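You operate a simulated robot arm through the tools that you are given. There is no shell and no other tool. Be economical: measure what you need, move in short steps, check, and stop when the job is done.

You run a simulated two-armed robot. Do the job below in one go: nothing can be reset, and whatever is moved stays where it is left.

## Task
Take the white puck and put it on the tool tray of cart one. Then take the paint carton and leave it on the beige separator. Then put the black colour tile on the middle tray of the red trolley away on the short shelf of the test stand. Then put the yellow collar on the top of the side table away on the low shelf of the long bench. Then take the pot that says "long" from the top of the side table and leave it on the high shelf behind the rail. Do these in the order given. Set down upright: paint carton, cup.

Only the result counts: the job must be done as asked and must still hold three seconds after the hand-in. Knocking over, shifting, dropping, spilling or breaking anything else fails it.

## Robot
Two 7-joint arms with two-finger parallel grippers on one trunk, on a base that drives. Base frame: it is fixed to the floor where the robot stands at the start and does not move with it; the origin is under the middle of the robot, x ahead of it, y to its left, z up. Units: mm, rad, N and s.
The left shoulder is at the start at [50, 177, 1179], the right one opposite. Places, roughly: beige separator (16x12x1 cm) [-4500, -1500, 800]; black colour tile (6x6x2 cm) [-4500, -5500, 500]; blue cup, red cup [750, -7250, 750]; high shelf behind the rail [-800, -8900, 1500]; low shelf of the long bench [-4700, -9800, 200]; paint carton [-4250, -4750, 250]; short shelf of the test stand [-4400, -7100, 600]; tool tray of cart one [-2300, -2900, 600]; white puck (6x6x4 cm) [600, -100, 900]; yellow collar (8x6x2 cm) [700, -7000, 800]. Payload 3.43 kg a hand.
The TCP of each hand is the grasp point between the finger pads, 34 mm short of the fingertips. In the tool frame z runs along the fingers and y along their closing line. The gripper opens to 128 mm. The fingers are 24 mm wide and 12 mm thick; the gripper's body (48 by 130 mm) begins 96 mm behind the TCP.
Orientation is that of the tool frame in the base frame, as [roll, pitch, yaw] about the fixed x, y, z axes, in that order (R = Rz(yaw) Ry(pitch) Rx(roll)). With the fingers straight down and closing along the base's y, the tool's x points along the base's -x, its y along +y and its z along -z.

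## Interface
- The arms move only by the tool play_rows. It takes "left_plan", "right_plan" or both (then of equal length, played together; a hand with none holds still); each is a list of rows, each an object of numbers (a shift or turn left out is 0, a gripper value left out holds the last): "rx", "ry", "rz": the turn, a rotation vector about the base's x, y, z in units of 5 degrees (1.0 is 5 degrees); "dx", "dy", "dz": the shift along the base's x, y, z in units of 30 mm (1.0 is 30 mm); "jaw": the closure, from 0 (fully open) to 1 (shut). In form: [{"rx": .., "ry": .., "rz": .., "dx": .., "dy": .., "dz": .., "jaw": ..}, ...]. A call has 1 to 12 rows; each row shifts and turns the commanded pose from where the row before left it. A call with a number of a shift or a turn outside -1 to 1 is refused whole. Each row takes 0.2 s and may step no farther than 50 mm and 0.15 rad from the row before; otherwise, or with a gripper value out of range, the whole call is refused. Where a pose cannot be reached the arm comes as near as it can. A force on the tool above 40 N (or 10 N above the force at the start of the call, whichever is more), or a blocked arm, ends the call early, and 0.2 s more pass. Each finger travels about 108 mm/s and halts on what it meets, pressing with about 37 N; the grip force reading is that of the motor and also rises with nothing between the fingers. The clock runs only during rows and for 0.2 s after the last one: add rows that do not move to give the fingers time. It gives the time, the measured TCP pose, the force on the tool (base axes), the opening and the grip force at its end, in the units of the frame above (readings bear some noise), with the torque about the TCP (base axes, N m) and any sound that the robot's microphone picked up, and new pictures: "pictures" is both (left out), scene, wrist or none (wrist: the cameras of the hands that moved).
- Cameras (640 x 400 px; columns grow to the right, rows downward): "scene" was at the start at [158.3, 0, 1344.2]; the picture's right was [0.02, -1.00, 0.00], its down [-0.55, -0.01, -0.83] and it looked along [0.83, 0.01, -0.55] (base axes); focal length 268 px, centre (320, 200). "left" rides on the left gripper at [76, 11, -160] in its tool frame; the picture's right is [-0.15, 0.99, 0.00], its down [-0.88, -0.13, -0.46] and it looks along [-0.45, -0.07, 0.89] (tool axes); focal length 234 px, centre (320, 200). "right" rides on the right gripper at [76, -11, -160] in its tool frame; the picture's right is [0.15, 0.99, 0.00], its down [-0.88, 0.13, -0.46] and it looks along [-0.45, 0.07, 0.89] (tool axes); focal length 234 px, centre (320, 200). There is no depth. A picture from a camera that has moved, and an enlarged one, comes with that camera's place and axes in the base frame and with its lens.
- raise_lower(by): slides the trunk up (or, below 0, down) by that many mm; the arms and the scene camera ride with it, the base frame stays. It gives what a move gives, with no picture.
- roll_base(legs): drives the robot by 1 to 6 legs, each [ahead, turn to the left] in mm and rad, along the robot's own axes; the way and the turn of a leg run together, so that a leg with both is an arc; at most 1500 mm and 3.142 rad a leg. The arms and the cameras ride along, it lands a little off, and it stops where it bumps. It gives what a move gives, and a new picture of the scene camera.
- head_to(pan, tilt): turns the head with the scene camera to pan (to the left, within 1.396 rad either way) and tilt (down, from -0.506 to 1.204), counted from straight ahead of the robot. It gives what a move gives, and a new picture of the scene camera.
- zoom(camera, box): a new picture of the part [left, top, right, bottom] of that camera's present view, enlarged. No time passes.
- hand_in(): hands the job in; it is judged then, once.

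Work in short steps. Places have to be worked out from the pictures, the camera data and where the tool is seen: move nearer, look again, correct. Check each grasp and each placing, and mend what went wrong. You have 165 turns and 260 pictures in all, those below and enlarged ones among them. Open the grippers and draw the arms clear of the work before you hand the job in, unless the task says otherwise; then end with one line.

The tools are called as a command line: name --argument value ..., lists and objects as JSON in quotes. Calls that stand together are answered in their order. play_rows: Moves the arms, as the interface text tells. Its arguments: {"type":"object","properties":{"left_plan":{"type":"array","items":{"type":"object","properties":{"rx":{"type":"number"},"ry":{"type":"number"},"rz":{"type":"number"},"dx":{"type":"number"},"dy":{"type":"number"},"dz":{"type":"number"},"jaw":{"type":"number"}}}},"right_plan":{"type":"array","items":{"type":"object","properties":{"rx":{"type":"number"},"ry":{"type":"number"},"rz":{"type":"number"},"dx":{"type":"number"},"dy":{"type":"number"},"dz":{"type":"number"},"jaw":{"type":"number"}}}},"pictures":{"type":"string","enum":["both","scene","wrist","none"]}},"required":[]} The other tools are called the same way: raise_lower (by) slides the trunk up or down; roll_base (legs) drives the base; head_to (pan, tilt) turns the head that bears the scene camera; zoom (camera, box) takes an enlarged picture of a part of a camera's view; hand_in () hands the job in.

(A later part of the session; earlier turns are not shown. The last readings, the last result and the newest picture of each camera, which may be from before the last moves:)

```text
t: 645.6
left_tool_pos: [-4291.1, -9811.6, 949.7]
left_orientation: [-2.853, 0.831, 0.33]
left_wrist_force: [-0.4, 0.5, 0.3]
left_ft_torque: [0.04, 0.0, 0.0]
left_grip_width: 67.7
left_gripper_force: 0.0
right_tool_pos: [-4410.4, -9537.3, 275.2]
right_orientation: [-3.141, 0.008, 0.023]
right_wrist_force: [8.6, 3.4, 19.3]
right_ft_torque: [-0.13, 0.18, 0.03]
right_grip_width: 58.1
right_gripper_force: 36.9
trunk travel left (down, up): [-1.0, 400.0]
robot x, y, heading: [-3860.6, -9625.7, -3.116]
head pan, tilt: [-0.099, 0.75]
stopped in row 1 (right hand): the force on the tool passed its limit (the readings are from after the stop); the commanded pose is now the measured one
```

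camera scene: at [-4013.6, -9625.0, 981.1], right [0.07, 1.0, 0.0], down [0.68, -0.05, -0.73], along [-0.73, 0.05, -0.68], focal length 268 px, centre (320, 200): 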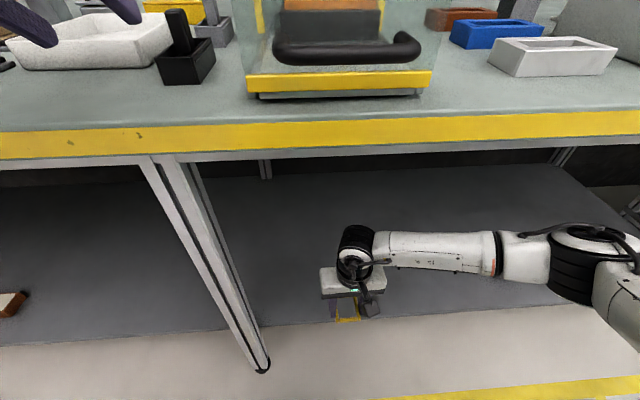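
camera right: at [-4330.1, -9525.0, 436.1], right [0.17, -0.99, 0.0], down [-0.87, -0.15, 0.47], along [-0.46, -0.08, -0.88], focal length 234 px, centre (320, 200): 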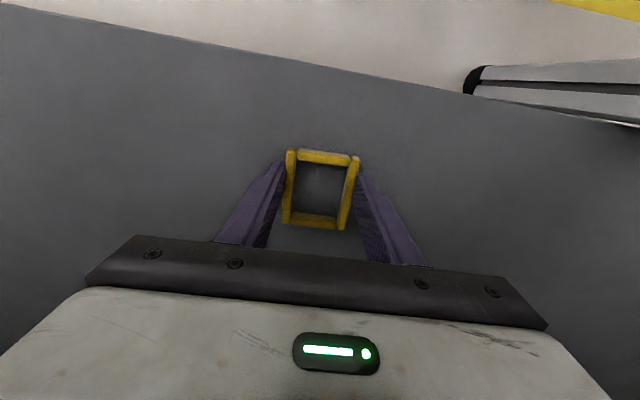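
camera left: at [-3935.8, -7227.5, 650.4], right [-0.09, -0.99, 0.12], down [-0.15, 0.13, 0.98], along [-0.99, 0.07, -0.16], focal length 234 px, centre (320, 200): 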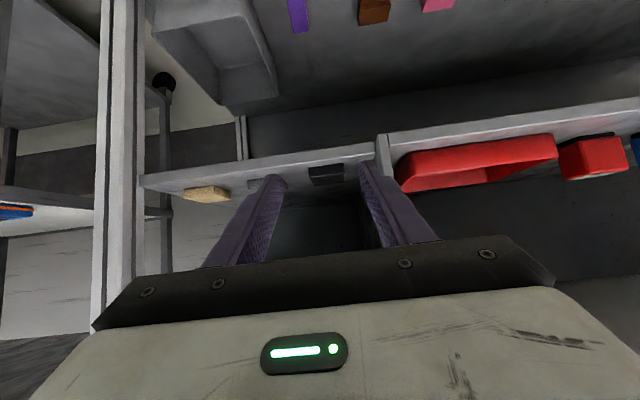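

Contact at TCP z≈274. I ease off slightly and open.

play_rows --right_plan '[{"dz": 0.1}, {"jaw": 0.5}, {"jaw": 0.4}, {"jaw": 0.35}, {"jaw": 0.35}, {"dz": 0.5}, {"dz": 1}, {"dz": 1}]' --pictures "wrist"

```text
t: 647.4
left_tool_pos: [-4292.8, -9810.9, 950.7]
left_orientation: [-2.854, 0.826, 0.331]
left_wrist_force: [-0.2, -0.7, -0.3]
left_ft_torque: [-0.02, 0.0, 0.01]
left_grip_width: 67.7
left_gripper_force: 0.1
right_tool_pos: [-4410.2, -9538.6, 349.2]
right_orientation: [3.141, 0.007, 0.02]
right_wrist_force: [-0.6, -0.3, -0.4]
right_ft_torque: [0.03, 0.02, -0.01]
right_grip_width: 83.2
right_gripper_force: 0.1
trunk travel left (down, up): [-1.0, 400.0]
robot x, y, heading: [-3862.7, -9630.6, -3.115]
head pan, tilt: [-0.099, 0.75]
camera right: at [-4332.6, -9526.4, 508.7], right [0.17, -0.99, 0.0], down [-0.87, -0.15, 0.46], along [-0.46, -0.08, -0.89], focal length 234 px, centre (320, 200)
```

right: 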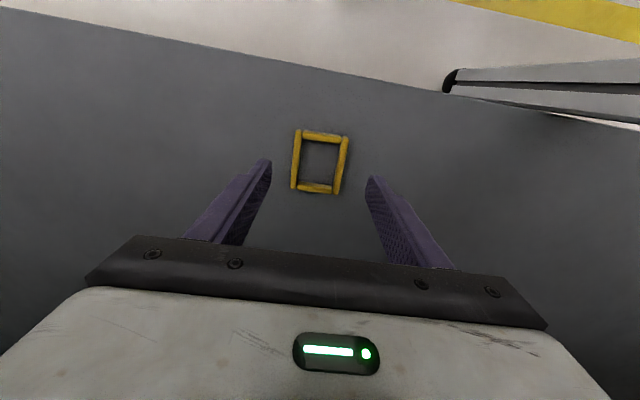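

Task 4 done: the collar lies on the low shelf. Back out and raise the arm.

roll_base --legs '[[-420, 0]]'

play_rows --right_plan '[{"dx": 0.9, "dz": 1}, {"dx": 0.9, "dz": 1}, {"dx": 0.9, "dz": 1}, {"dx": 0.9, "dz": 1}, {"dz": 1, "jaw": 0}, {"dz": 1}, {"dz": 1}, {"dz": 1}, {"dz": 1}, {"dz": 1}, {"dz": 1}, {"dz": 1}]' --pictures "none"

play_rows --right_plan '[{"dz": 1}, {"dz": 1}, {"dz": 1}, {"dz": 1}, {"dz": 1}, {"dz": 1}, {"dz": 1}]' --pictures "none"

raise_lower --by 330

```text
t: 650.0
left_tool_pos: [-3862.1, -9801.5, 950.1]
left_orientation: [-2.856, 0.828, 0.332]
left_wrist_force: [-0.1, -0.2, -0.3]
left_ft_torque: [0.0, -0.02, 0.01]
left_grip_width: 67.5
left_gripper_force: 0.0
right_tool_pos: [-3979.2, -9528.5, 349.5]
right_orientation: [-3.14, 0.008, 0.023]
right_wrist_force: [-0.1, 0.1, 0.5]
right_ft_torque: [0.01, 0.0, 0.01]
right_grip_width: 83.1
right_gripper_force: 0.2
trunk travel left (down, up): [-1.0, 400.0]
robot x, y, heading: [-3430.7, -9614.7, -3.114]
head pan, tilt: [-0.099, 0.75]
camera scene: at [-3582.1, -9614.2, 981.0], right [0.07, 1.0, 0.0], down [0.68, -0.05, -0.73], along [-0.73, 0.05, -0.68], focal length 268 px, centre (320, 200)
```

scene: 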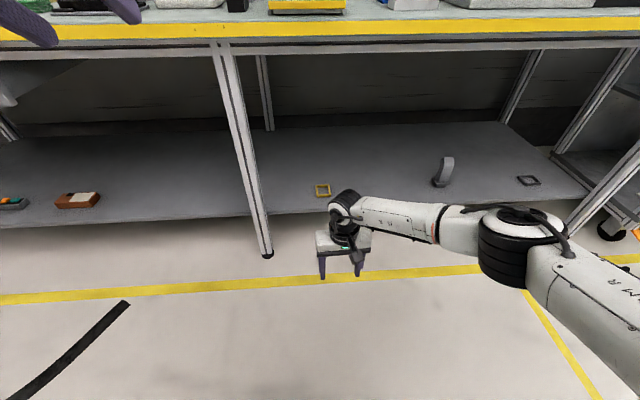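

```text
t: 652.6
left_tool_pos: [-3862.7, -9801.6, 950.1]
left_orientation: [-2.854, 0.827, 0.33]
left_wrist_force: [-0.1, -0.3, -0.3]
left_ft_torque: [0.01, -0.01, 0.0]
left_grip_width: 67.8
left_gripper_force: 0.1
right_tool_pos: [-3871.9, -9529.7, 710.2]
right_orientation: [3.141, 0.007, 0.027]
right_wrist_force: [0.2, -0.1, -0.2]
right_ft_torque: [0.01, -0.01, -0.01]
right_grip_width: 128.0
right_gripper_force: 0.0
trunk travel left (down, up): [-1.0, 400.0]
robot x, y, heading: [-3428.7, -9614.5, -3.113]
head pan, tilt: [-0.099, 0.75]
```

```text
t: 654.2
left_tool_pos: [-3861.8, -9801.4, 949.9]
left_orientation: [-2.855, 0.829, 0.331]
left_wrist_force: [0.2, -0.3, 0.1]
left_ft_torque: [0.01, 0.02, 0.03]
left_grip_width: 67.8
left_gripper_force: 0.0
right_tool_pos: [-3871.8, -9528.9, 920.7]
right_orientation: [-3.141, 0.005, 0.025]
right_wrist_force: [0.0, -0.8, 0.0]
right_ft_torque: [-0.02, -0.01, 0.01]
right_grip_width: 128.2
right_gripper_force: 0.1
trunk travel left (down, up): [-1.0, 400.0]
robot x, y, heading: [-3429.9, -9617.4, -3.117]
head pan, tilt: [-0.099, 0.75]
```

```text
t: 657.5
left_tool_pos: [-3861.9, -9801.3, 1279.0]
left_orientation: [-2.855, 0.827, 0.329]
left_wrist_force: [0.6, -0.2, -0.4]
left_ft_torque: [0.01, 0.0, 0.01]
left_grip_width: 67.7
left_gripper_force: 0.1
right_tool_pos: [-3872.0, -9528.9, 1249.4]
right_orientation: [3.141, 0.008, 0.025]
right_wrist_force: [0.3, 0.9, 0.7]
right_ft_torque: [0.0, 0.01, 0.01]
right_grip_width: 127.9
right_gripper_force: 0.1
trunk travel left (down, up): [-331.0, 70.0]
robot x, y, heading: [-3431.5, -9617.5, -3.116]
head pan, tilt: [-0.099, 0.75]
```

Drive north again along aisle B (two stages).

roll_base --legs '[[0, -1.596], [1500, 0], [1500, 0], [1500, 0]]'

```text
t: 683.0
left_tool_pos: [-3659.0, -4661.4, 1279.8]
left_orientation: [-2.855, 0.827, -1.233]
left_wrist_force: [0.3, 0.3, 0.0]
left_ft_torque: [0.01, 0.02, 0.01]
left_grip_width: 67.7
left_gripper_force: 0.0
right_tool_pos: [-3385.1, -4650.3, 1249.5]
right_orientation: [-3.141, 0.007, -1.54]
right_wrist_force: [-0.2, 0.3, 0.7]
right_ft_torque: [0.01, 0.03, 0.0]
right_grip_width: 127.6
right_gripper_force: 0.2
trunk travel left (down, up): [-331.0, 70.0]
robot x, y, heading: [-3468.5, -5095.8, 1.604]
head pan, tilt: [-0.099, 0.75]
camera scene: at [-3468.1, -4942.3, 1311.0], right [1.0, -0.07, 0.0], down [-0.05, -0.68, -0.73], along [0.05, 0.73, -0.68], focal length 268 px, centre (320, 200)
```

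scene: 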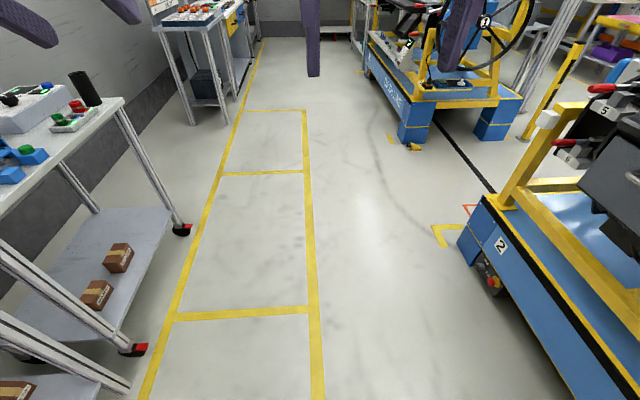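

roll_base --legs '[[1500, 0], [40, 0], [0, -1.624], [1500, 0], [0, 0.45], [1480, 0]]'

```text
t: 710.0
left_tool_pos: [-378.2, -2528.5, 1279.0]
left_orientation: [-2.857, 0.828, -2.388]
left_wrist_force: [0.3, 0.5, -0.6]
left_ft_torque: [0.03, -0.01, 0.01]
left_grip_width: 68.0
left_gripper_force: 0.0
right_tool_pos: [-257.9, -2773.8, 1248.4]
right_orientation: [-3.14, 0.008, -2.696]
right_wrist_force: [-0.5, 0.0, 0.1]
right_ft_torque: [0.01, 0.01, 0.01]
right_grip_width: 128.1
right_gripper_force: 0.1
trunk travel left (down, up): [-331.0, 70.0]
robot x, y, heading: [-700.0, -2875.3, 0.448]
head pan, tilt: [-0.099, 0.75]
camera scene: at [-557.4, -2816.8, 1311.0], right [0.34, -0.94, 0.0], down [-0.64, -0.23, -0.73], along [0.69, 0.25, -0.68], focal length 268 px, centre (320, 200)
```

scene: 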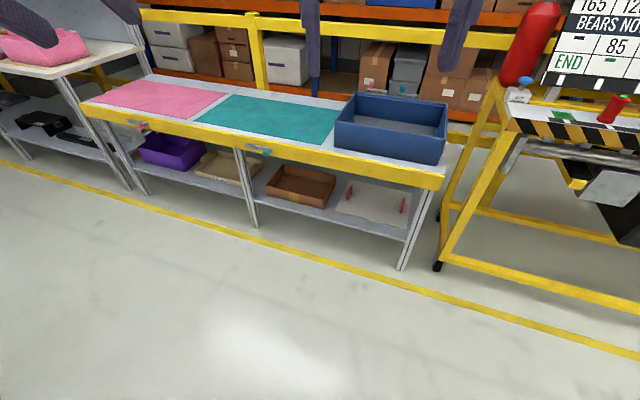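

Across again. Now down the central aisle to the side table's west side at y≈−7000.

roll_base --legs '[[0, -1.638], [1077, 0], [0, -0.381], [1500, 0], [1500, 0]]'

```text
t: 734.8
left_tool_pos: [-127.3, -7317.6, 1279.8]
left_orientation: [-2.855, 0.828, 1.869]
left_wrist_force: [0.0, 1.2, 0.4]
left_ft_torque: [0.03, 0.0, -0.02]
left_grip_width: 67.7
left_gripper_force: 0.2
right_tool_pos: [-400.6, -7316.8, 1249.7]
right_orientation: [3.142, 0.008, 1.563]
right_wrist_force: [0.2, -0.1, 0.4]
right_ft_torque: [0.02, 0.04, -0.02]
right_grip_width: 128.0
right_gripper_force: 0.1
trunk travel left (down, up): [-331.0, 70.0]
robot x, y, heading: [-297.1, -6880.4, -1.577]
head pan, tilt: [-0.099, 0.75]
camera scene: at [-307.7, -7032.7, 1311.0], right [-0.99, 0.11, 0.0], down [0.07, 0.68, -0.73], along [-0.08, -0.73, -0.68], focal length 268 px, centre (320, 200)
```

scene: 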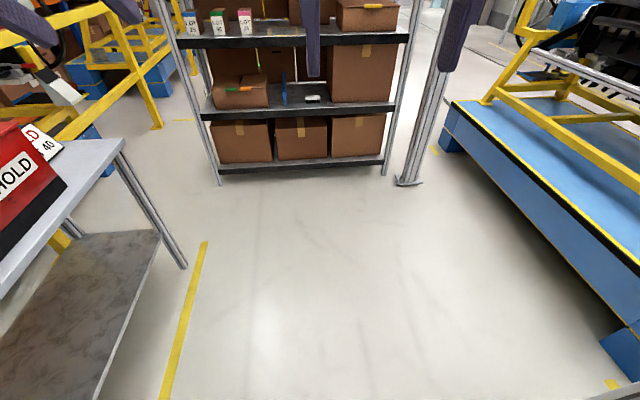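

roll_base --legs '[[115, 0], [0, 1.577], [255, 0]]'

head_to --pan -0.2 --tilt 0.55

```text
t: 741.2
left_tool_pos: [392.7, -6821.2, 1279.6]
left_orientation: [-2.856, 0.827, -2.838]
left_wrist_force: [0.7, 0.5, 0.1]
left_ft_torque: [0.02, 0.05, 0.01]
left_grip_width: 67.6
left_gripper_force: 0.0
right_tool_pos: [393.0, -7092.6, 1248.4]
right_orientation: [3.141, 0.006, 3.139]
right_wrist_force: [1.3, 0.0, 0.3]
right_ft_torque: [-0.05, 0.03, -0.01]
right_grip_width: 127.8
right_gripper_force: 0.1
trunk travel left (down, up): [-331.0, 70.0]
robot x, y, heading: [-46.4, -6990.9, -0.001]
head pan, tilt: [-0.099, 0.75]
camera scene: at [106.2, -7002.5, 1311.0], right [-0.1, -0.99, 0.0], down [-0.68, 0.07, -0.73], along [0.73, -0.07, -0.68], focal length 268 px, centre (320, 200)
```

scene: 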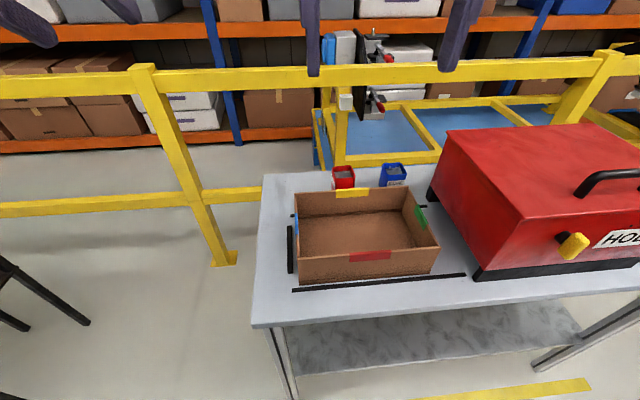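

```text
t: 742.0
left_tool_pos: [391.6, -6819.6, 1279.0]
left_orientation: [-2.854, 0.831, -2.838]
left_wrist_force: [0.4, -0.2, -0.4]
left_ft_torque: [0.01, -0.02, -0.01]
left_grip_width: 67.9
left_gripper_force: 0.0
right_tool_pos: [393.4, -7094.2, 1249.9]
right_orientation: [3.141, 0.008, 3.139]
right_wrist_force: [0.1, -0.4, -0.3]
right_ft_torque: [0.01, 0.01, 0.01]
right_grip_width: 127.9
right_gripper_force: 0.0
trunk travel left (down, up): [-331.0, 70.0]
robot x, y, heading: [-46.5, -6992.9, -0.002]
head pan, tilt: [-0.201, 0.55]
camera scene: at [111.1, -7012.1, 1328.4], right [-0.2, -0.98, 0.0], down [-0.51, 0.1, -0.85], along [0.84, -0.17, -0.52], focal length 268 px, centre (320, 200)
```

scene: 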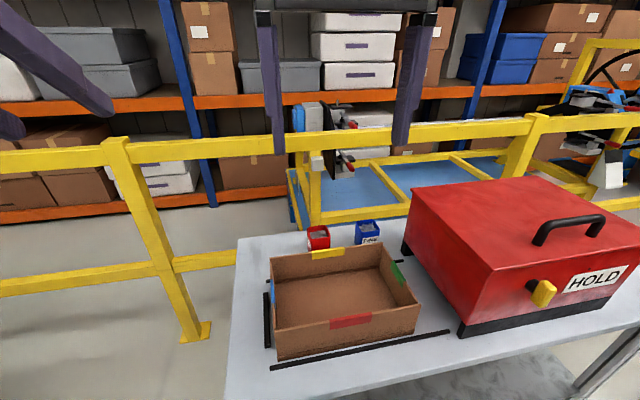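

The LONG cup is at ≈(690,−7128). I lower the trunk 150 mm and bring the right hand, pitched 45°, above and west of it.

raise_lower --by -150

play_rows --right_plan '[{"ry": -1, "dx": 0.62, "dy": -0.13, "dz": -0.33}, {"ry": -1, "dx": 0.62, "dy": -0.13, "dz": -0.33}, {"ry": -1, "dx": 0.62, "dy": -0.13, "dz": -0.33}, {"ry": -1, "dx": 0.62, "dy": -0.13, "dz": -0.33}, {"ry": -1, "dx": 0.62, "dy": -0.13, "dz": -0.33}, {"ry": -1, "dx": 0.62, "dy": -0.13, "dz": -0.33}, {"ry": -1, "dx": 0.62, "dy": -0.13, "dz": -0.33}, {"ry": -1, "dx": 0.62, "dy": -0.13, "dz": -0.33}, {"ry": -1, "dx": 0.62, "dy": -0.13, "dz": -0.33, "jaw": 0.2}, {"jaw": 0.2}]' --pictures "wrist"

```text
t: 743.7
left_tool_pos: [390.7, -6820.3, 1130.4]
left_orientation: [-2.854, 0.83, -2.838]
left_wrist_force: [0.0, -0.6, 0.0]
left_ft_torque: [-0.03, 0.02, 0.02]
left_grip_width: 67.6
left_gripper_force: 0.1
right_tool_pos: [393.6, -7093.8, 1100.7]
right_orientation: [3.141, 0.006, 3.138]
right_wrist_force: [0.2, -0.2, -0.6]
right_ft_torque: [0.0, 0.01, -0.02]
right_grip_width: 128.0
right_gripper_force: 0.1
trunk travel left (down, up): [-181.0, 220.0]
robot x, y, heading: [-45.1, -6994.7, -0.002]
head pan, tilt: [-0.201, 0.55]
```

```text
t: 745.9
left_tool_pos: [391.6, -6819.7, 1130.0]
left_orientation: [-2.852, 0.829, -2.839]
left_wrist_force: [-0.2, 0.1, -0.9]
left_ft_torque: [-0.01, -0.05, -0.04]
left_grip_width: 68.1
left_gripper_force: 0.1
right_tool_pos: [562.2, -7126.9, 1008.7]
right_orientation: [3.14, 0.793, 3.138]
right_wrist_force: [0.0, 0.2, -0.4]
right_ft_torque: [0.02, -0.02, 0.0]
right_grip_width: 102.3
right_gripper_force: 0.0
trunk travel left (down, up): [-181.0, 220.0]
robot x, y, heading: [-46.7, -6988.9, -0.005]
head pan, tilt: [-0.201, 0.55]
camera right: at [396.3, -7139.3, 1066.2], right [-0.1, 0.99, -0.1], down [0.29, 0.13, 0.95], along [0.95, 0.07, -0.3], focal length 234 px, centre (320, 200)
```

right: 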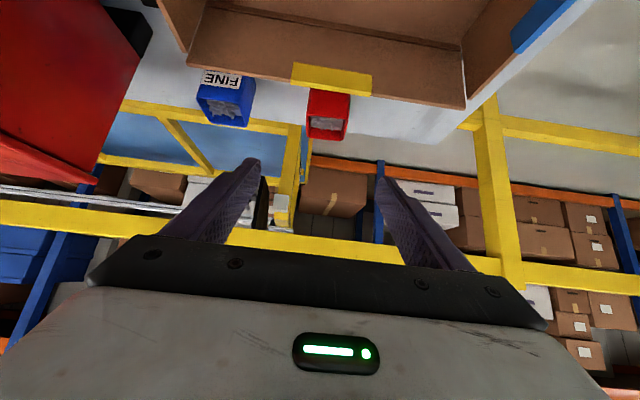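

Rim centre ≈(690,−7119,857). I approach along the tool's 45° axis, first halfway, then check.

play_rows --right_plan '[{"dx": 0.33, "dy": 0.26, "dz": -0.85}, {"dz": -0.85}, {"dx": 0.9, "dz": -0.9}, {"dx": 0.9, "dz": -0.9}, {}]' --pictures "wrist"

```text
t: 747.1
left_tool_pos: [390.6, -6819.6, 1129.7]
left_orientation: [-2.853, 0.829, -2.836]
left_wrist_force: [0.9, 0.7, 0.6]
left_ft_torque: [0.05, -0.04, -0.02]
left_grip_width: 67.9
left_gripper_force: 0.2
right_tool_pos: [626.9, -7118.4, 907.0]
right_orientation: [3.14, 0.793, 3.137]
right_wrist_force: [0.2, -0.6, 0.2]
right_ft_torque: [0.03, 0.01, -0.02]
right_grip_width: 102.2
right_gripper_force: 0.0
trunk travel left (down, up): [-181.0, 220.0]
robot x, y, heading: [-47.6, -6990.9, -0.001]
head pan, tilt: [-0.201, 0.55]
camera right: at [459.8, -7131.4, 963.8], right [-0.1, 0.99, -0.1], down [0.29, 0.13, 0.95], along [0.95, 0.07, -0.3], focal length 234 px, centre (320, 200)
```

right: 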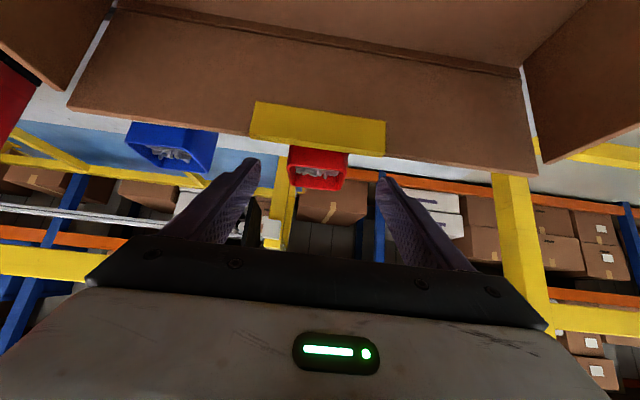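

Refined: rim (673,−7121,867). Move on to TCP ≈(668,−7121,864) and close gently.

play_rows --right_plan '[{"dx": 0.7, "dy": -0.1, "dz": -0.72}, {"dx": 0.67, "dz": -0.7}, {}, {"jaw": 0.6}, {"jaw": 0.6}, {"jaw": 0.6}]' --pictures "wrist"

```text
t: 748.5
left_tool_pos: [390.6, -6820.2, 1129.9]
left_orientation: [-2.853, 0.829, -2.838]
left_wrist_force: [-0.1, 0.1, 0.0]
left_ft_torque: [0.01, -0.01, 0.03]
left_grip_width: 67.8
left_gripper_force: 0.1
right_tool_pos: [667.4, -7124.2, 864.8]
right_orientation: [3.139, 0.793, 3.136]
right_wrist_force: [0.1, 0.8, -0.8]
right_ft_torque: [0.02, -0.05, -0.01]
right_grip_width: 55.4
right_gripper_force: 37.1
trunk travel left (down, up): [-181.0, 220.0]
robot x, y, heading: [-44.2, -6993.2, -0.007]
head pan, tilt: [-0.201, 0.55]
camera right: at [501.4, -7135.9, 922.1], right [-0.1, 0.99, -0.1], down [0.29, 0.13, 0.95], along [0.95, 0.07, -0.3], focal length 234 px, centre (320, 200)
```

right: 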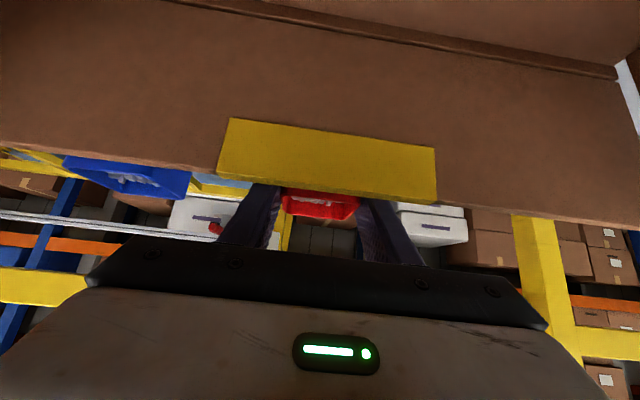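

Gripped at 55 mm. I lift straight up slowly.

play_rows --right_plan '[{"dz": 0.3}, {"dz": 0.5}, {"dz": 0.7}, {"dz": 0.9}, {"dz": 0.9}, {"dz": 0.9}, {}]' --pictures "wrist"

zoom --camera "scene" --box '[220, 130, 420, 290]'

```text
t: 750.1
left_tool_pos: [392.2, -6820.3, 1128.4]
left_orientation: [-2.855, 0.831, -2.838]
left_wrist_force: [0.3, -0.9, 0.7]
left_ft_torque: [0.0, -0.03, 0.02]
left_grip_width: 67.7
left_gripper_force: 0.1
right_tool_pos: [666.8, -7122.2, 989.0]
right_orientation: [3.141, 0.792, 3.138]
right_wrist_force: [-0.1, 1.0, -1.7]
right_ft_torque: [0.0, 0.03, -0.02]
right_grip_width: 55.5
right_gripper_force: 36.4
trunk travel left (down, up): [-181.0, 220.0]
robot x, y, heading: [-46.0, -6992.2, -0.004]
head pan, tilt: [-0.201, 0.55]
camera right: at [500.0, -7134.4, 1047.4], right [-0.1, 0.99, -0.1], down [0.29, 0.13, 0.95], along [0.95, 0.07, -0.3], focal length 234 px, centre (320, 200)
```

right: 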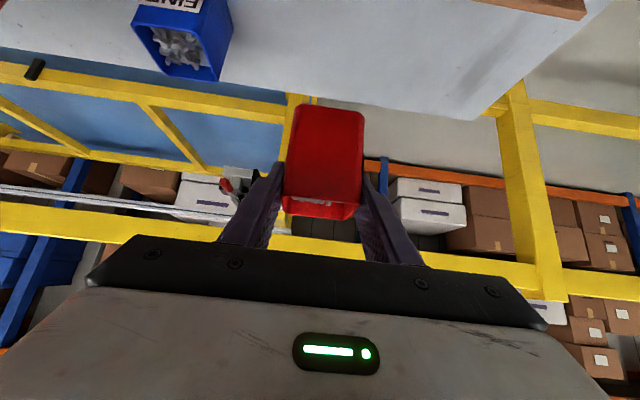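

```text
2.50 times, centred on (320, 210) of scene
camera zoom: at [111.3, -7012.2, 1178.4], right [-0.2, -0.98, 0.0], down [-0.51, 0.1, -0.85], along [0.84, -0.17, -0.52], focal length 671 px, centre (320, 175)
```

zoom: 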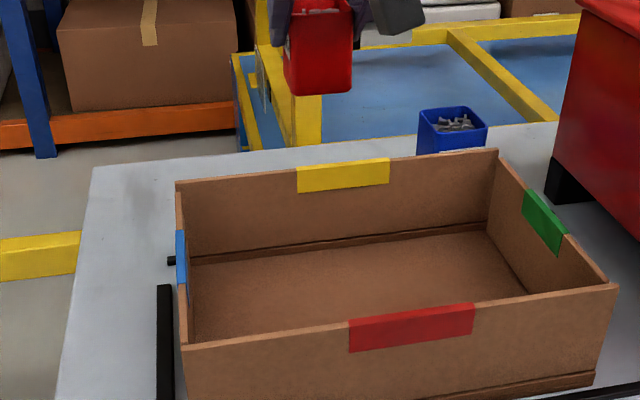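

The LONG cup is held upright. I back off from the table, retract, raise the trunk and drive toward the rack's west half.

roll_base --legs '[[-270, 0]]'

play_rows --right_plan '[{"dx": -0.8}, {"dx": -0.8}, {"dx": -0.8}, {"dx": -0.8}, {"dx": -0.8}, {"dx": -0.8}]' --pictures "none"

raise_lower --by 219

roll_base --legs '[[0, -1.79], [1000, 0], [0, 0.225]]'

head_to --pan 0.0 --tilt 0.1

```text
t: 752.0
left_tool_pos: [128.9, -6819.5, 1129.2]
left_orientation: [-2.855, 0.831, -2.835]
left_wrist_force: [-0.5, 0.0, 0.4]
left_ft_torque: [0.0, 0.0, -0.02]
left_grip_width: 67.6
left_gripper_force: 0.1
right_tool_pos: [403.7, -7122.5, 991.4]
right_orientation: [3.14, 0.793, 3.138]
right_wrist_force: [-0.2, 0.0, -0.9]
right_ft_torque: [0.02, 0.02, -0.01]
right_grip_width: 55.7
right_gripper_force: 37.1
trunk travel left (down, up): [-181.0, 220.0]
robot x, y, heading: [-310.7, -6992.3, 0.004]
head pan, tilt: [-0.201, 0.55]
camera scene: at [-151.3, -7011.9, 1178.5], right [-0.2, -0.98, 0.0], down [-0.51, 0.1, -0.85], along [0.84, -0.17, -0.52], focal length 268 px, centre (320, 200)
```

scene: 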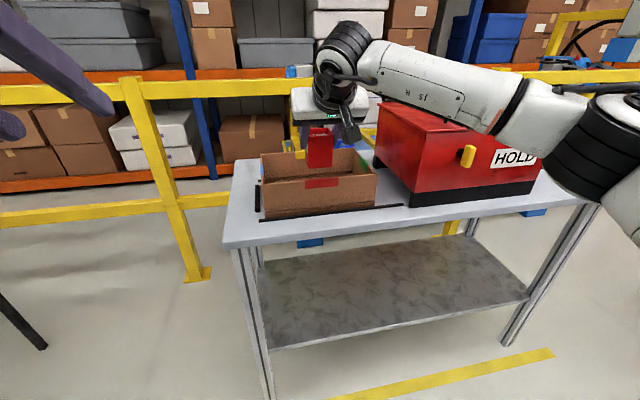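

```text
t: 753.4
left_tool_pos: [128.5, -6819.0, 1129.0]
left_orientation: [-2.855, 0.829, -2.837]
left_wrist_force: [-0.3, -0.1, 0.5]
left_ft_torque: [-0.01, 0.02, -0.01]
left_grip_width: 67.7
left_gripper_force: 0.0
right_tool_pos: [261.2, -7121.1, 987.4]
right_orientation: [3.139, 0.792, 3.137]
right_wrist_force: [0.1, -0.9, -2.1]
right_ft_torque: [0.02, 0.03, 0.0]
right_grip_width: 55.6
right_gripper_force: 37.1
trunk travel left (down, up): [-181.0, 220.0]
robot x, y, heading: [-310.2, -6990.4, -0.003]
head pan, tilt: [-0.201, 0.55]
```

```text
t: 755.7
left_tool_pos: [129.5, -6819.2, 1348.1]
left_orientation: [-2.855, 0.827, -2.836]
left_wrist_force: [0.1, -0.1, -0.6]
left_ft_torque: [-0.02, 0.03, 0.0]
left_grip_width: 67.8
left_gripper_force: 0.0
right_tool_pos: [260.5, -7121.5, 1207.5]
right_orientation: [3.139, 0.791, 3.137]
right_wrist_force: [-0.6, -0.4, -0.7]
right_ft_torque: [0.02, 0.04, -0.01]
right_grip_width: 55.7
right_gripper_force: 37.1
trunk travel left (down, up): [-400.0, 1.0]
robot x, y, heading: [-309.4, -6990.6, 0.004]
head pan, tilt: [-0.201, 0.55]
```

```text
t: 766.1
left_tool_pos: [-353.4, -8414.2, 1347.8]
left_orientation: [-2.854, 0.828, 1.884]
left_wrist_force: [0.8, -0.7, -0.9]
left_ft_torque: [0.02, 0.01, -0.01]
left_grip_width: 68.0
left_gripper_force: 0.2
right_tool_pos: [-655.3, -8548.5, 1207.3]
right_orientation: [3.14, 0.792, 1.573]
right_wrist_force: [0.3, -0.6, -2.0]
right_ft_torque: [0.04, -0.02, -0.01]
right_grip_width: 55.5
right_gripper_force: 37.2
trunk travel left (down, up): [-400.0, 1.0]
robot x, y, heading: [-537.0, -7977.3, -1.566]
head pan, tilt: [-0.201, 0.55]
camera scene: at [-547.8, -8137.7, 1397.4], right [-0.98, 0.19, 0.0], down [0.1, 0.51, -0.85], along [-0.17, -0.84, -0.52], focal length 268 px, centre (320, 200)
```

scene: 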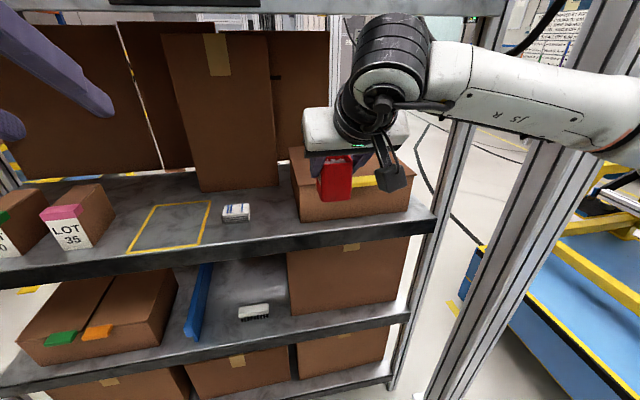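

```text
t: 767.0
left_tool_pos: [-353.8, -8415.3, 1348.6]
left_orientation: [-2.854, 0.827, 1.882]
left_wrist_force: [-0.1, -0.1, 1.0]
left_ft_torque: [0.03, -0.01, -0.02]
left_grip_width: 67.7
left_gripper_force: 0.0
right_tool_pos: [-655.6, -8548.2, 1207.6]
right_orientation: [3.141, 0.793, 1.574]
right_wrist_force: [0.6, -0.4, -1.4]
right_ft_torque: [0.02, 0.03, -0.03]
right_grip_width: 55.7
right_gripper_force: 36.4
trunk travel left (down, up): [-400.0, 1.0]
robot x, y, heading: [-529.4, -7977.7, -1.561]
head pan, tilt: [0.0, 0.099]
camera scene: at [-530.4, -8141.7, 1439.0], right [-1.0, -0.01, 0.0], down [0.0, 0.1, -0.99], along [0.01, -0.99, -0.1], focal length 268 px, centre (320, 200)
```

scene: 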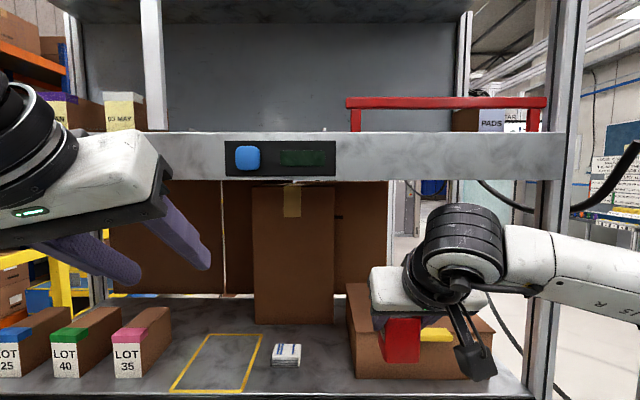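

The shelf: front beam top z≈1525, red rail z≈1594 spanning x≈−588…−1018, rack front y≈−8735. I must lift the cup above the rail: raise to z≈1680 while easing the tool to ~20° below horizontal (cup leans 25°, contents sit deep).

play_rows --right_plan '[{"dz": 1, "dy": 0.07}, {"dz": 1, "dy": 0.07}, {"dz": 1, "dy": 0.07}, {"dz": 1, "dy": 0.07}, {"dz": 1, "dy": 0.07}, {"dz": 1, "dy": 0.07}, {"dz": 1, "dy": 0.07, "rx": -0.3}, {"dz": 1, "dy": 0.07, "rx": -0.3}, {"dz": 1, "dy": 0.07, "rx": -0.3}, {"dz": 1, "dy": 0.07, "rx": -0.3}, {"dz": 1, "rx": -0.4}, {"dz": 1, "rx": -0.4}]' --pictures "none"

play_rows --right_plan '[{"dz": 0.8, "rx": -0.5}, {"dz": 0.8, "rx": -0.5}, {"dz": 0.8, "rx": -0.5}, {"dz": 0.8, "rx": -0.5}, {"dz": 0.5}, {}]' --pictures "scene"

```text
t: 769.6
left_tool_pos: [-355.4, -8415.0, 1348.7]
left_orientation: [-2.854, 0.828, 1.884]
left_wrist_force: [0.1, -0.1, -0.5]
left_ft_torque: [-0.03, 0.03, -0.03]
left_grip_width: 67.7
left_gripper_force: 0.1
right_tool_pos: [-655.6, -8524.4, 1568.5]
right_orientation: [-3.139, 0.968, 1.577]
right_wrist_force: [0.0, 0.1, -0.9]
right_ft_torque: [0.05, -0.03, -0.01]
right_grip_width: 55.7
right_gripper_force: 36.9
trunk travel left (down, up): [-400.0, 1.0]
robot x, y, heading: [-531.8, -7978.8, -1.561]
head pan, tilt: [0.0, 0.099]
```

```text
t: 771.0
left_tool_pos: [-355.8, -8414.2, 1348.5]
left_orientation: [-2.855, 0.827, 1.882]
left_wrist_force: [-0.5, -0.9, 0.4]
left_ft_torque: [0.02, -0.01, 0.03]
left_grip_width: 67.7
left_gripper_force: 0.0
right_tool_pos: [-662.3, -8519.5, 1665.3]
right_orientation: [-3.14, 1.142, 1.577]
right_wrist_force: [-1.2, -0.3, -1.2]
right_ft_torque: [0.06, -0.01, 0.01]
right_grip_width: 55.7
right_gripper_force: 37.0
right hand out of reach, approached as far as the arm can: row 4, 5
trunk travel left (down, up): [-400.0, 1.0]
robot x, y, heading: [-530.3, -7979.6, -1.568]
head pan, tilt: [0.0, 0.099]
camera scene: at [-531.3, -8141.9, 1439.0], right [-1.0, -0.01, 0.0], down [0.0, 0.1, -0.99], along [0.01, -0.99, -0.1], focal length 268 px, centre (320, 200)
```

scene: 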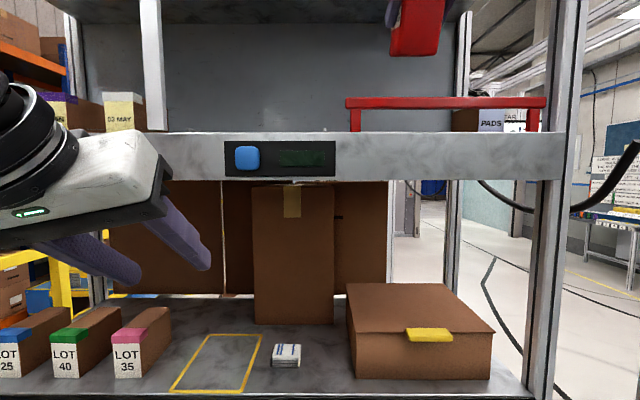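

Full height leaves little margin over the rail, so I enter beside its east end and swing west behind it. First I draw the left hand back a bit and lower the cup hand 15 mm.

play_rows --left_plan '[{"dy": 0.7}, {"dy": 0.7}, {"dy": 0.7}, {"dy": 0.7}, {}]' --right_plan '[{"dz": -0.25}, {"dz": -0.25}, {}, {}, {}]' --pictures "none"

roll_base --legs '[[0, 0.27], [200, 0]]'

```text
t: 772.2
left_tool_pos: [-356.1, -8329.9, 1349.3]
left_orientation: [-2.855, 0.827, 1.882]
left_wrist_force: [-0.6, -0.3, -0.9]
left_ft_torque: [0.0, -0.03, 0.02]
left_grip_width: 67.5
left_gripper_force: 0.0
right_tool_pos: [-659.6, -8519.6, 1648.6]
right_orientation: [-3.139, 1.141, 1.576]
right_wrist_force: [-0.7, -1.5, -1.5]
right_ft_torque: [0.06, 0.03, 0.01]
right_grip_width: 55.9
right_gripper_force: 37.1
trunk travel left (down, up): [-400.0, 1.0]
robot x, y, heading: [-529.0, -7982.5, -1.567]
head pan, tilt: [0.0, 0.099]
```

```text
t: 774.7
left_tool_pos: [-212.4, -8462.0, 1349.3]
left_orientation: [-2.856, 0.827, 2.154]
left_wrist_force: [0.2, -0.3, 0.4]
left_ft_torque: [0.0, 0.04, -0.03]
left_grip_width: 68.0
left_gripper_force: 0.0
right_tool_pos: [-457.2, -8726.9, 1649.0]
right_orientation: [3.14, 1.142, 1.848]
right_wrist_force: [-0.3, -0.1, -1.8]
right_ft_torque: [0.0, -0.01, -0.02]
right_grip_width: 55.5
right_gripper_force: 37.1
trunk travel left (down, up): [-400.0, 1.0]
robot x, y, heading: [-474.3, -8167.3, -1.296]
head pan, tilt: [0.0, 0.099]
camera scene: at [-432.1, -8327.5, 1439.0], right [-0.96, -0.27, 0.0], down [-0.03, 0.1, -0.99], along [0.27, -0.96, -0.1], focal length 268 px, centre (320, 200)
```

scene: 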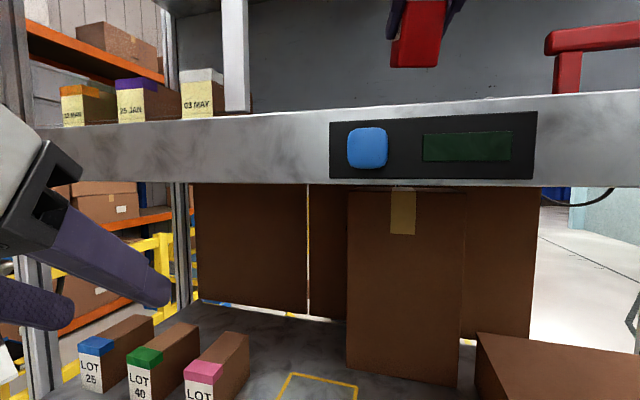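

The cup's bottom (~1580) clears the beam (~1535). I drive 155 mm in, then swing right 0.45 rad to bring the cup behind the rail.

roll_base --legs '[[155, 0]]'

play_rows --right_plan '[{}]' --pictures "wrist"

```text
t: 776.3
left_tool_pos: [-171.0, -8604.8, 1351.4]
left_orientation: [-2.852, 0.834, 2.152]
left_wrist_force: [-0.7, -0.3, -0.2]
left_ft_torque: [-0.02, 0.0, -0.02]
left_grip_width: 67.9
left_gripper_force: 0.0
right_tool_pos: [-416.5, -8862.0, 1658.6]
right_orientation: [-3.138, 1.159, 1.851]
right_wrist_force: [0.0, -0.2, -0.9]
right_ft_torque: [0.04, -0.01, 0.0]
right_grip_width: 55.8
right_gripper_force: 37.5
trunk travel left (down, up): [-400.0, 1.0]
robot x, y, heading: [-434.8, -8320.4, -1.299]
head pan, tilt: [0.0, 0.099]
stopped in leg 1: the robot was blocked; the commanded pose is now the measured one
camera scene: at [-390.9, -8469.7, 1440.2], right [-0.96, -0.27, 0.0], down [-0.03, 0.09, -1.0], along [0.27, -0.96, -0.09], focal length 268 px, centre (320, 200)
```

scene: 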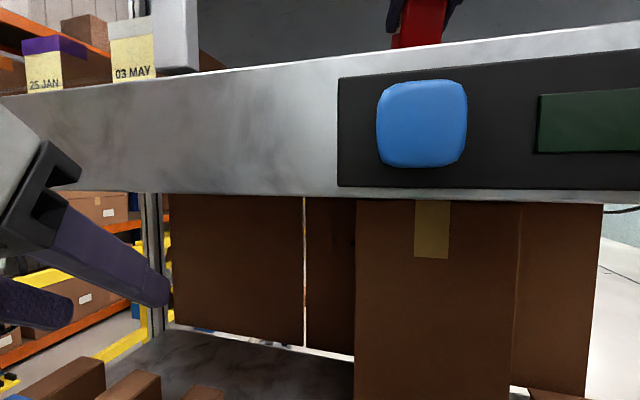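

```text
t: 776.7
left_tool_pos: [-171.0, -8603.5, 1351.7]
left_orientation: [-2.85, 0.835, 2.156]
left_wrist_force: [0.4, -0.6, 0.1]
left_ft_torque: [-0.04, -0.01, -0.01]
left_grip_width: 68.0
left_gripper_force: 0.0
right_tool_pos: [-418.6, -8862.2, 1659.0]
right_orientation: [-3.139, 1.159, 1.85]
right_wrist_force: [-0.6, 0.4, -1.8]
right_ft_torque: [0.06, 0.02, -0.01]
right_grip_width: 55.5
right_gripper_force: 36.6
trunk travel left (down, up): [-400.0, 1.0]
robot x, y, heading: [-432.1, -8321.5, -1.292]
head pan, tilt: [0.0, 0.099]
camera right: at [-475.4, -8696.6, 1652.0], right [0.94, 0.33, -0.14], down [0.11, 0.1, 0.99], along [0.34, -0.94, 0.06], focal length 234 px, centre (320, 200)
```

right: 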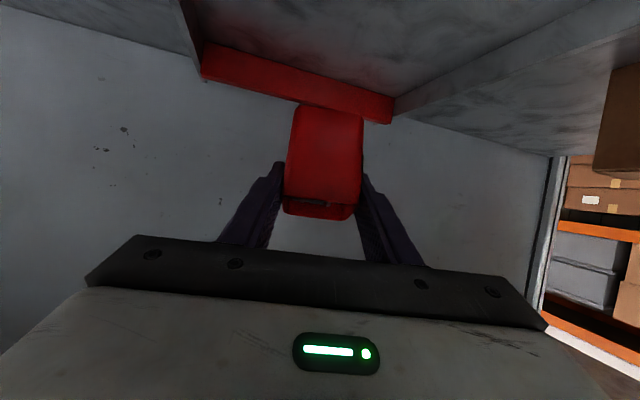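

The base gently touched the rack; I back off 15 mm and swing right 0.45 so the hand goes behind the rail, then look with the wrist camera.

roll_base --legs '[[-15, 0], [0, -0.45]]'

play_rows --right_plan '[{}]' --pictures "wrist"

```text
t: 778.7
left_tool_pos: [-324.9, -8677.6, 1350.7]
left_orientation: [-2.85, 0.837, 1.704]
left_wrist_force: [12.9, 25.3, -1.0]
left_ft_torque: [-2.55, 1.19, 0.45]
left_grip_width: 67.7
left_gripper_force: 0.0
right_tool_pos: [-659.8, -8804.8, 1655.6]
right_orientation: [-3.138, 1.155, 1.399]
right_wrist_force: [0.0, 0.5, -1.1]
right_ft_torque: [0.01, -0.01, 0.03]
right_grip_width: 55.6
right_gripper_force: 36.8
trunk travel left (down, up): [-400.0, 1.0]
robot x, y, heading: [-433.9, -8307.4, -1.748]
head pan, tilt: [0.0, 0.099]
camera scene: at [-463.3, -8460.7, 1439.9], right [-0.98, 0.17, 0.0], down [0.01, 0.09, -1.0], along [-0.17, -0.98, -0.09], focal length 268 px, centre (320, 200)
```

scene: 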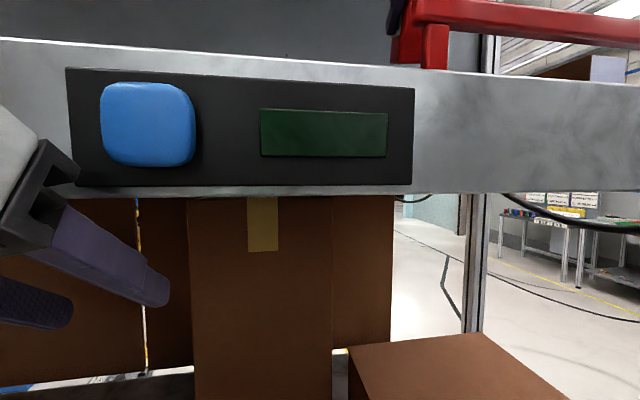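

```text
t: 779.1
left_tool_pos: [-325.3, -8678.4, 1351.9]
left_orientation: [-2.851, 0.837, 1.706]
left_wrist_force: [9.2, 21.4, -1.8]
left_ft_torque: [-2.14, 0.93, 0.46]
left_grip_width: 67.8
left_gripper_force: 0.0
right_tool_pos: [-659.7, -8805.1, 1655.2]
right_orientation: [-3.139, 1.153, 1.4]
right_wrist_force: [0.0, 0.1, -1.5]
right_ft_torque: [0.03, 0.0, -0.02]
right_grip_width: 55.6
right_gripper_force: 37.4
trunk travel left (down, up): [-400.0, 1.0]
robot x, y, heading: [-439.1, -8305.7, -1.746]
head pan, tilt: [0.0, 0.099]
camera right: at [-639.3, -8630.7, 1650.0], right [0.98, -0.11, -0.13], down [0.14, 0.04, 0.99], along [-0.11, -0.99, 0.05], focal length 234 px, centre (320, 200)
```

right: 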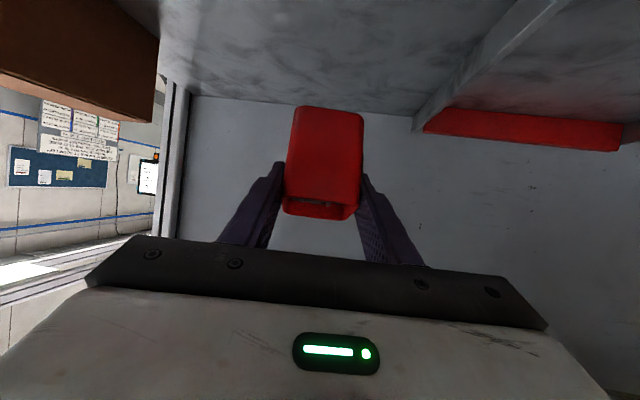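

The hand is above the bay behind the rail, whose floor is z≈1493; a left finger presses the rack front, so I draw the left hand back first while lowering the cup, re-levelling it and moving 36 mm deeper.

play_rows --left_plan '[{"dy": 0.6}, {"dy": 0.6}, {"dy": 0.6}, {}, {}, {}, {}]' --right_plan '[{}, {"dz": -0.3, "dy": -0.2, "rx": 0.52, "ry": -0.09}, {"dz": -0.4, "dy": -0.2, "rx": 0.52, "ry": -0.09}, {"dz": -0.4, "dy": -0.2, "rx": 0.52, "ry": -0.09}, {"dz": -0.4, "dy": -0.2, "rx": 0.52, "ry": -0.09}, {"dz": -0.4, "dy": -0.2, "rx": 0.52, "ry": -0.09}, {"dz": -0.4, "dy": -0.2, "rx": 0.52, "ry": -0.09}]' --pictures "none"

zoom --camera "right" --box '[160, 0, 480, 250]'

zoom --camera "scene" --box '[300, 0, 640, 200]'

```text
t: 780.7
left_tool_pos: [-326.1, -8631.5, 1346.3]
left_orientation: [-2.858, 0.818, 1.702]
left_wrist_force: [0.3, 0.1, 0.9]
left_ft_torque: [-0.02, -0.01, 0.0]
left_grip_width: 68.1
left_gripper_force: 0.0
right_tool_pos: [-663.1, -8843.2, 1572.4]
right_orientation: [-3.14, 0.87, 1.401]
right_wrist_force: [-0.8, -0.1, -1.4]
right_ft_torque: [-0.01, -0.03, 0.02]
right_grip_width: 55.5
right_gripper_force: 37.1
right hand out of reach, approached as far as the arm can: row 5
trunk travel left (down, up): [-400.0, 1.0]
robot x, y, heading: [-435.9, -8301.9, -1.746]
head pan, tilt: [0.0, 0.099]
```

```text
1.60 times, centred on (320, 125) of right
camera zoom: at [-644.0, -8674.4, 1617.0], right [0.99, -0.08, -0.11], down [0.09, -0.24, 0.97], along [-0.1, -0.97, -0.23], focal length 375 px, centre (320, 320)
```

zoom: 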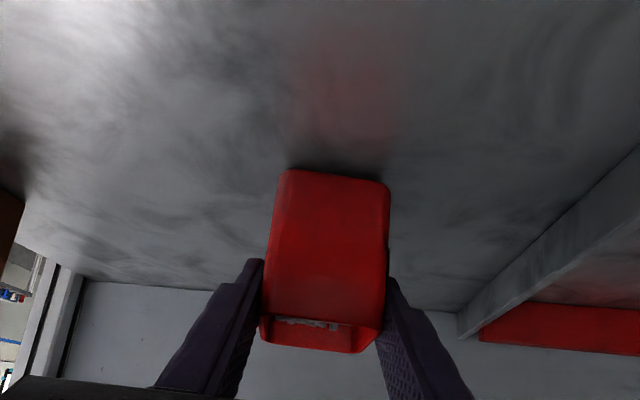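

```text
1.88 times, centred on (470, 100) of scene
camera zoom: at [-464.5, -8467.3, 1437.8], right [-0.98, 0.17, 0.0], down [0.02, 0.1, -0.99], along [-0.17, -0.98, -0.1], focal length 505 px, centre (38, 388)
```

zoom: 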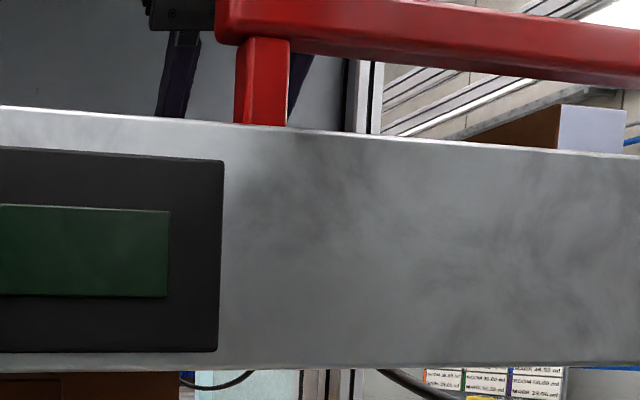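

The cup is inside the bay, fully behind the rail, just above the shiny floor. Lower in small steps.

play_rows --right_plan '[{"dz": -0.17}, {"dz": -0.17}, {}]' --pictures "none"

zoom --camera "right" --box '[160, 0, 480, 250]'

```text
t: 781.5
left_tool_pos: [-325.6, -8631.3, 1346.0]
left_orientation: [-2.856, 0.816, 1.701]
left_wrist_force: [-0.4, -0.7, 0.4]
left_ft_torque: [-0.02, 0.03, 0.0]
left_grip_width: 67.8
left_gripper_force: 0.2
right_tool_pos: [-662.7, -8842.5, 1564.4]
right_orientation: [-3.14, 0.877, 1.398]
right_wrist_force: [0.1, -1.8, 6.4]
right_ft_torque: [-0.06, -0.22, -0.08]
right_grip_width: 55.4
right_gripper_force: 36.8
trunk travel left (down, up): [-400.0, 1.0]
robot x, y, heading: [-435.0, -8304.1, -1.75]
head pan, tilt: [0.0, 0.099]
```

```text
1.60 times, centred on (320, 125) of right
camera zoom: at [-643.8, -8673.4, 1609.0], right [0.99, -0.08, -0.11], down [0.09, -0.23, 0.97], along [-0.1, -0.97, -0.22], focal length 375 px, centre (320, 320)
```

zoom: 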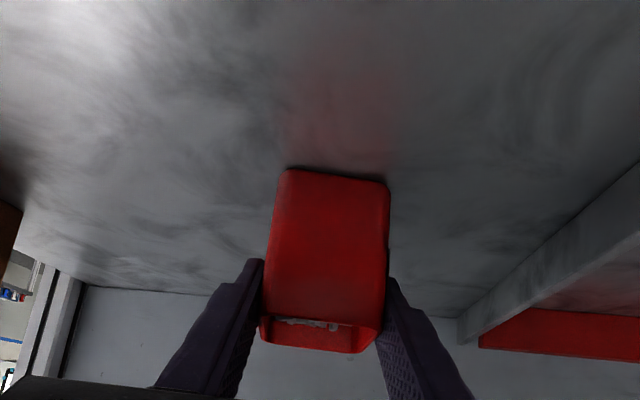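

Contact. I level the last 4.5°, settle, and open the fingers.

play_rows --right_plan '[{"rx": 0.45, "ry": -0.08}, {"rx": 0.45, "ry": -0.08}, {"dz": -0.07}, {}]' --pictures "none"

play_rows --right_plan '[{"jaw": 0.53}, {"jaw": 0.48}, {"jaw": 0.42}, {"jaw": 0.35}, {}]' --pictures "wrist"

```text
t: 782.5
left_tool_pos: [-325.7, -8630.1, 1346.2]
left_orientation: [-2.857, 0.815, 1.699]
left_wrist_force: [-0.3, 0.2, 0.2]
left_ft_torque: [-0.01, 0.03, -0.04]
left_grip_width: 67.8
left_gripper_force: 0.0
right_tool_pos: [-663.6, -8840.3, 1564.3]
right_orientation: [-3.138, 0.836, 1.397]
right_wrist_force: [-1.2, -4.7, 18.0]
right_ft_torque: [0.03, -0.31, 0.0]
right_grip_width: 55.6
right_gripper_force: 37.0
trunk travel left (down, up): [-400.0, 1.0]
robot x, y, heading: [-436.6, -8305.4, -1.745]
head pan, tilt: [0.0, 0.099]
```

```text
t: 783.7
left_tool_pos: [-324.8, -8630.6, 1346.8]
left_orientation: [-2.857, 0.816, 1.701]
left_wrist_force: [0.2, 0.8, 1.3]
left_ft_torque: [0.01, -0.03, 0.05]
left_grip_width: 67.5
left_gripper_force: 0.1
right_tool_pos: [-664.0, -8840.9, 1564.0]
right_orientation: [-3.138, 0.834, 1.4]
right_wrist_force: [-0.4, 0.1, 0.9]
right_ft_torque: [0.02, 0.06, 0.01]
right_grip_width: 83.4
right_gripper_force: 0.1
trunk travel left (down, up): [-400.0, 1.0]
robot x, y, heading: [-438.9, -8307.6, -1.744]
head pan, tilt: [0.0, 0.099]
camera right: at [-644.0, -8673.3, 1614.2], right [0.99, -0.07, -0.11], down [0.09, -0.27, 0.96], along [-0.1, -0.96, -0.26], focal length 234 px, centre (320, 200)
```

right: 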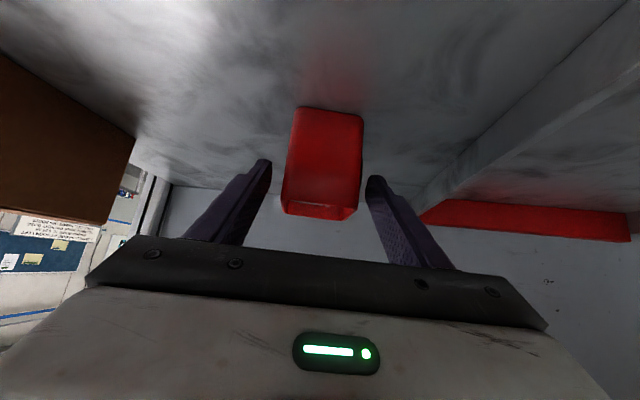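

The cup stands upright behind the rail. I withdraw up and back, pitching the tool up to clear the rail.

play_rows --right_plan '[{"dx": 0.06, "dy": 0.35, "dz": 0.45, "rx": -0.3, "ry": 0.05}, {"dx": 0.06, "dy": 0.4, "dz": 0.5, "rx": -0.58, "ry": 0.1}, {"dx": 0.06, "dy": 0.4, "dz": 0.55, "rx": -0.58, "ry": 0.1}, {"dx": 0.06, "dy": 0.4, "dz": 0.55, "rx": -0.58, "ry": 0.1}, {"dx": 0.06, "dy": 0.3, "dz": 0.55, "rx": -0.58, "ry": 0.1}, {"dx": 0.06, "dy": 0.3, "dz": 0.5, "rx": -0.58, "ry": 0.1}, {}]' --pictures "wrist"

```text
t: 785.3
left_tool_pos: [-324.2, -8630.4, 1345.8]
left_orientation: [-2.856, 0.817, 1.704]
left_wrist_force: [-0.2, 0.5, -0.7]
left_ft_torque: [-0.03, 0.01, 0.01]
left_grip_width: 67.5
left_gripper_force: 0.2
right_tool_pos: [-654.4, -8772.7, 1648.3]
right_orientation: [-3.139, 1.078, 1.4]
right_wrist_force: [0.1, 0.0, -0.2]
right_ft_torque: [-0.01, 0.01, 0.0]
right_grip_width: 82.7
right_gripper_force: 0.0
right hand out of reach, approached as far as the arm can: row 1
trunk travel left (down, up): [-400.0, 1.0]
robot x, y, heading: [-434.5, -8302.9, -1.742]
head pan, tilt: [0.0, 0.099]
camera right: at [-634.5, -8598.0, 1657.5], right [0.99, -0.1, -0.13], down [0.13, -0.04, 0.99], along [-0.11, -0.99, -0.02], focal length 234 px, centre (320, 200)
```

right: 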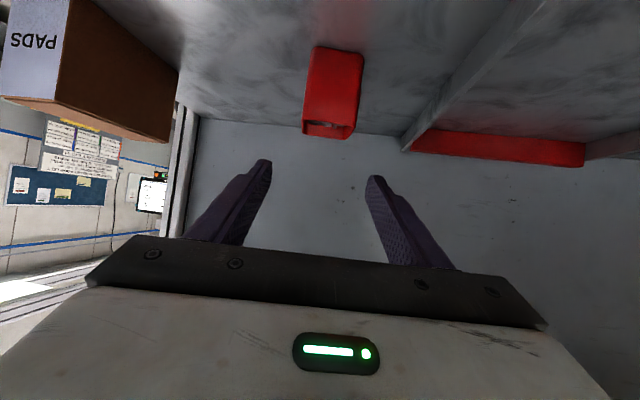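

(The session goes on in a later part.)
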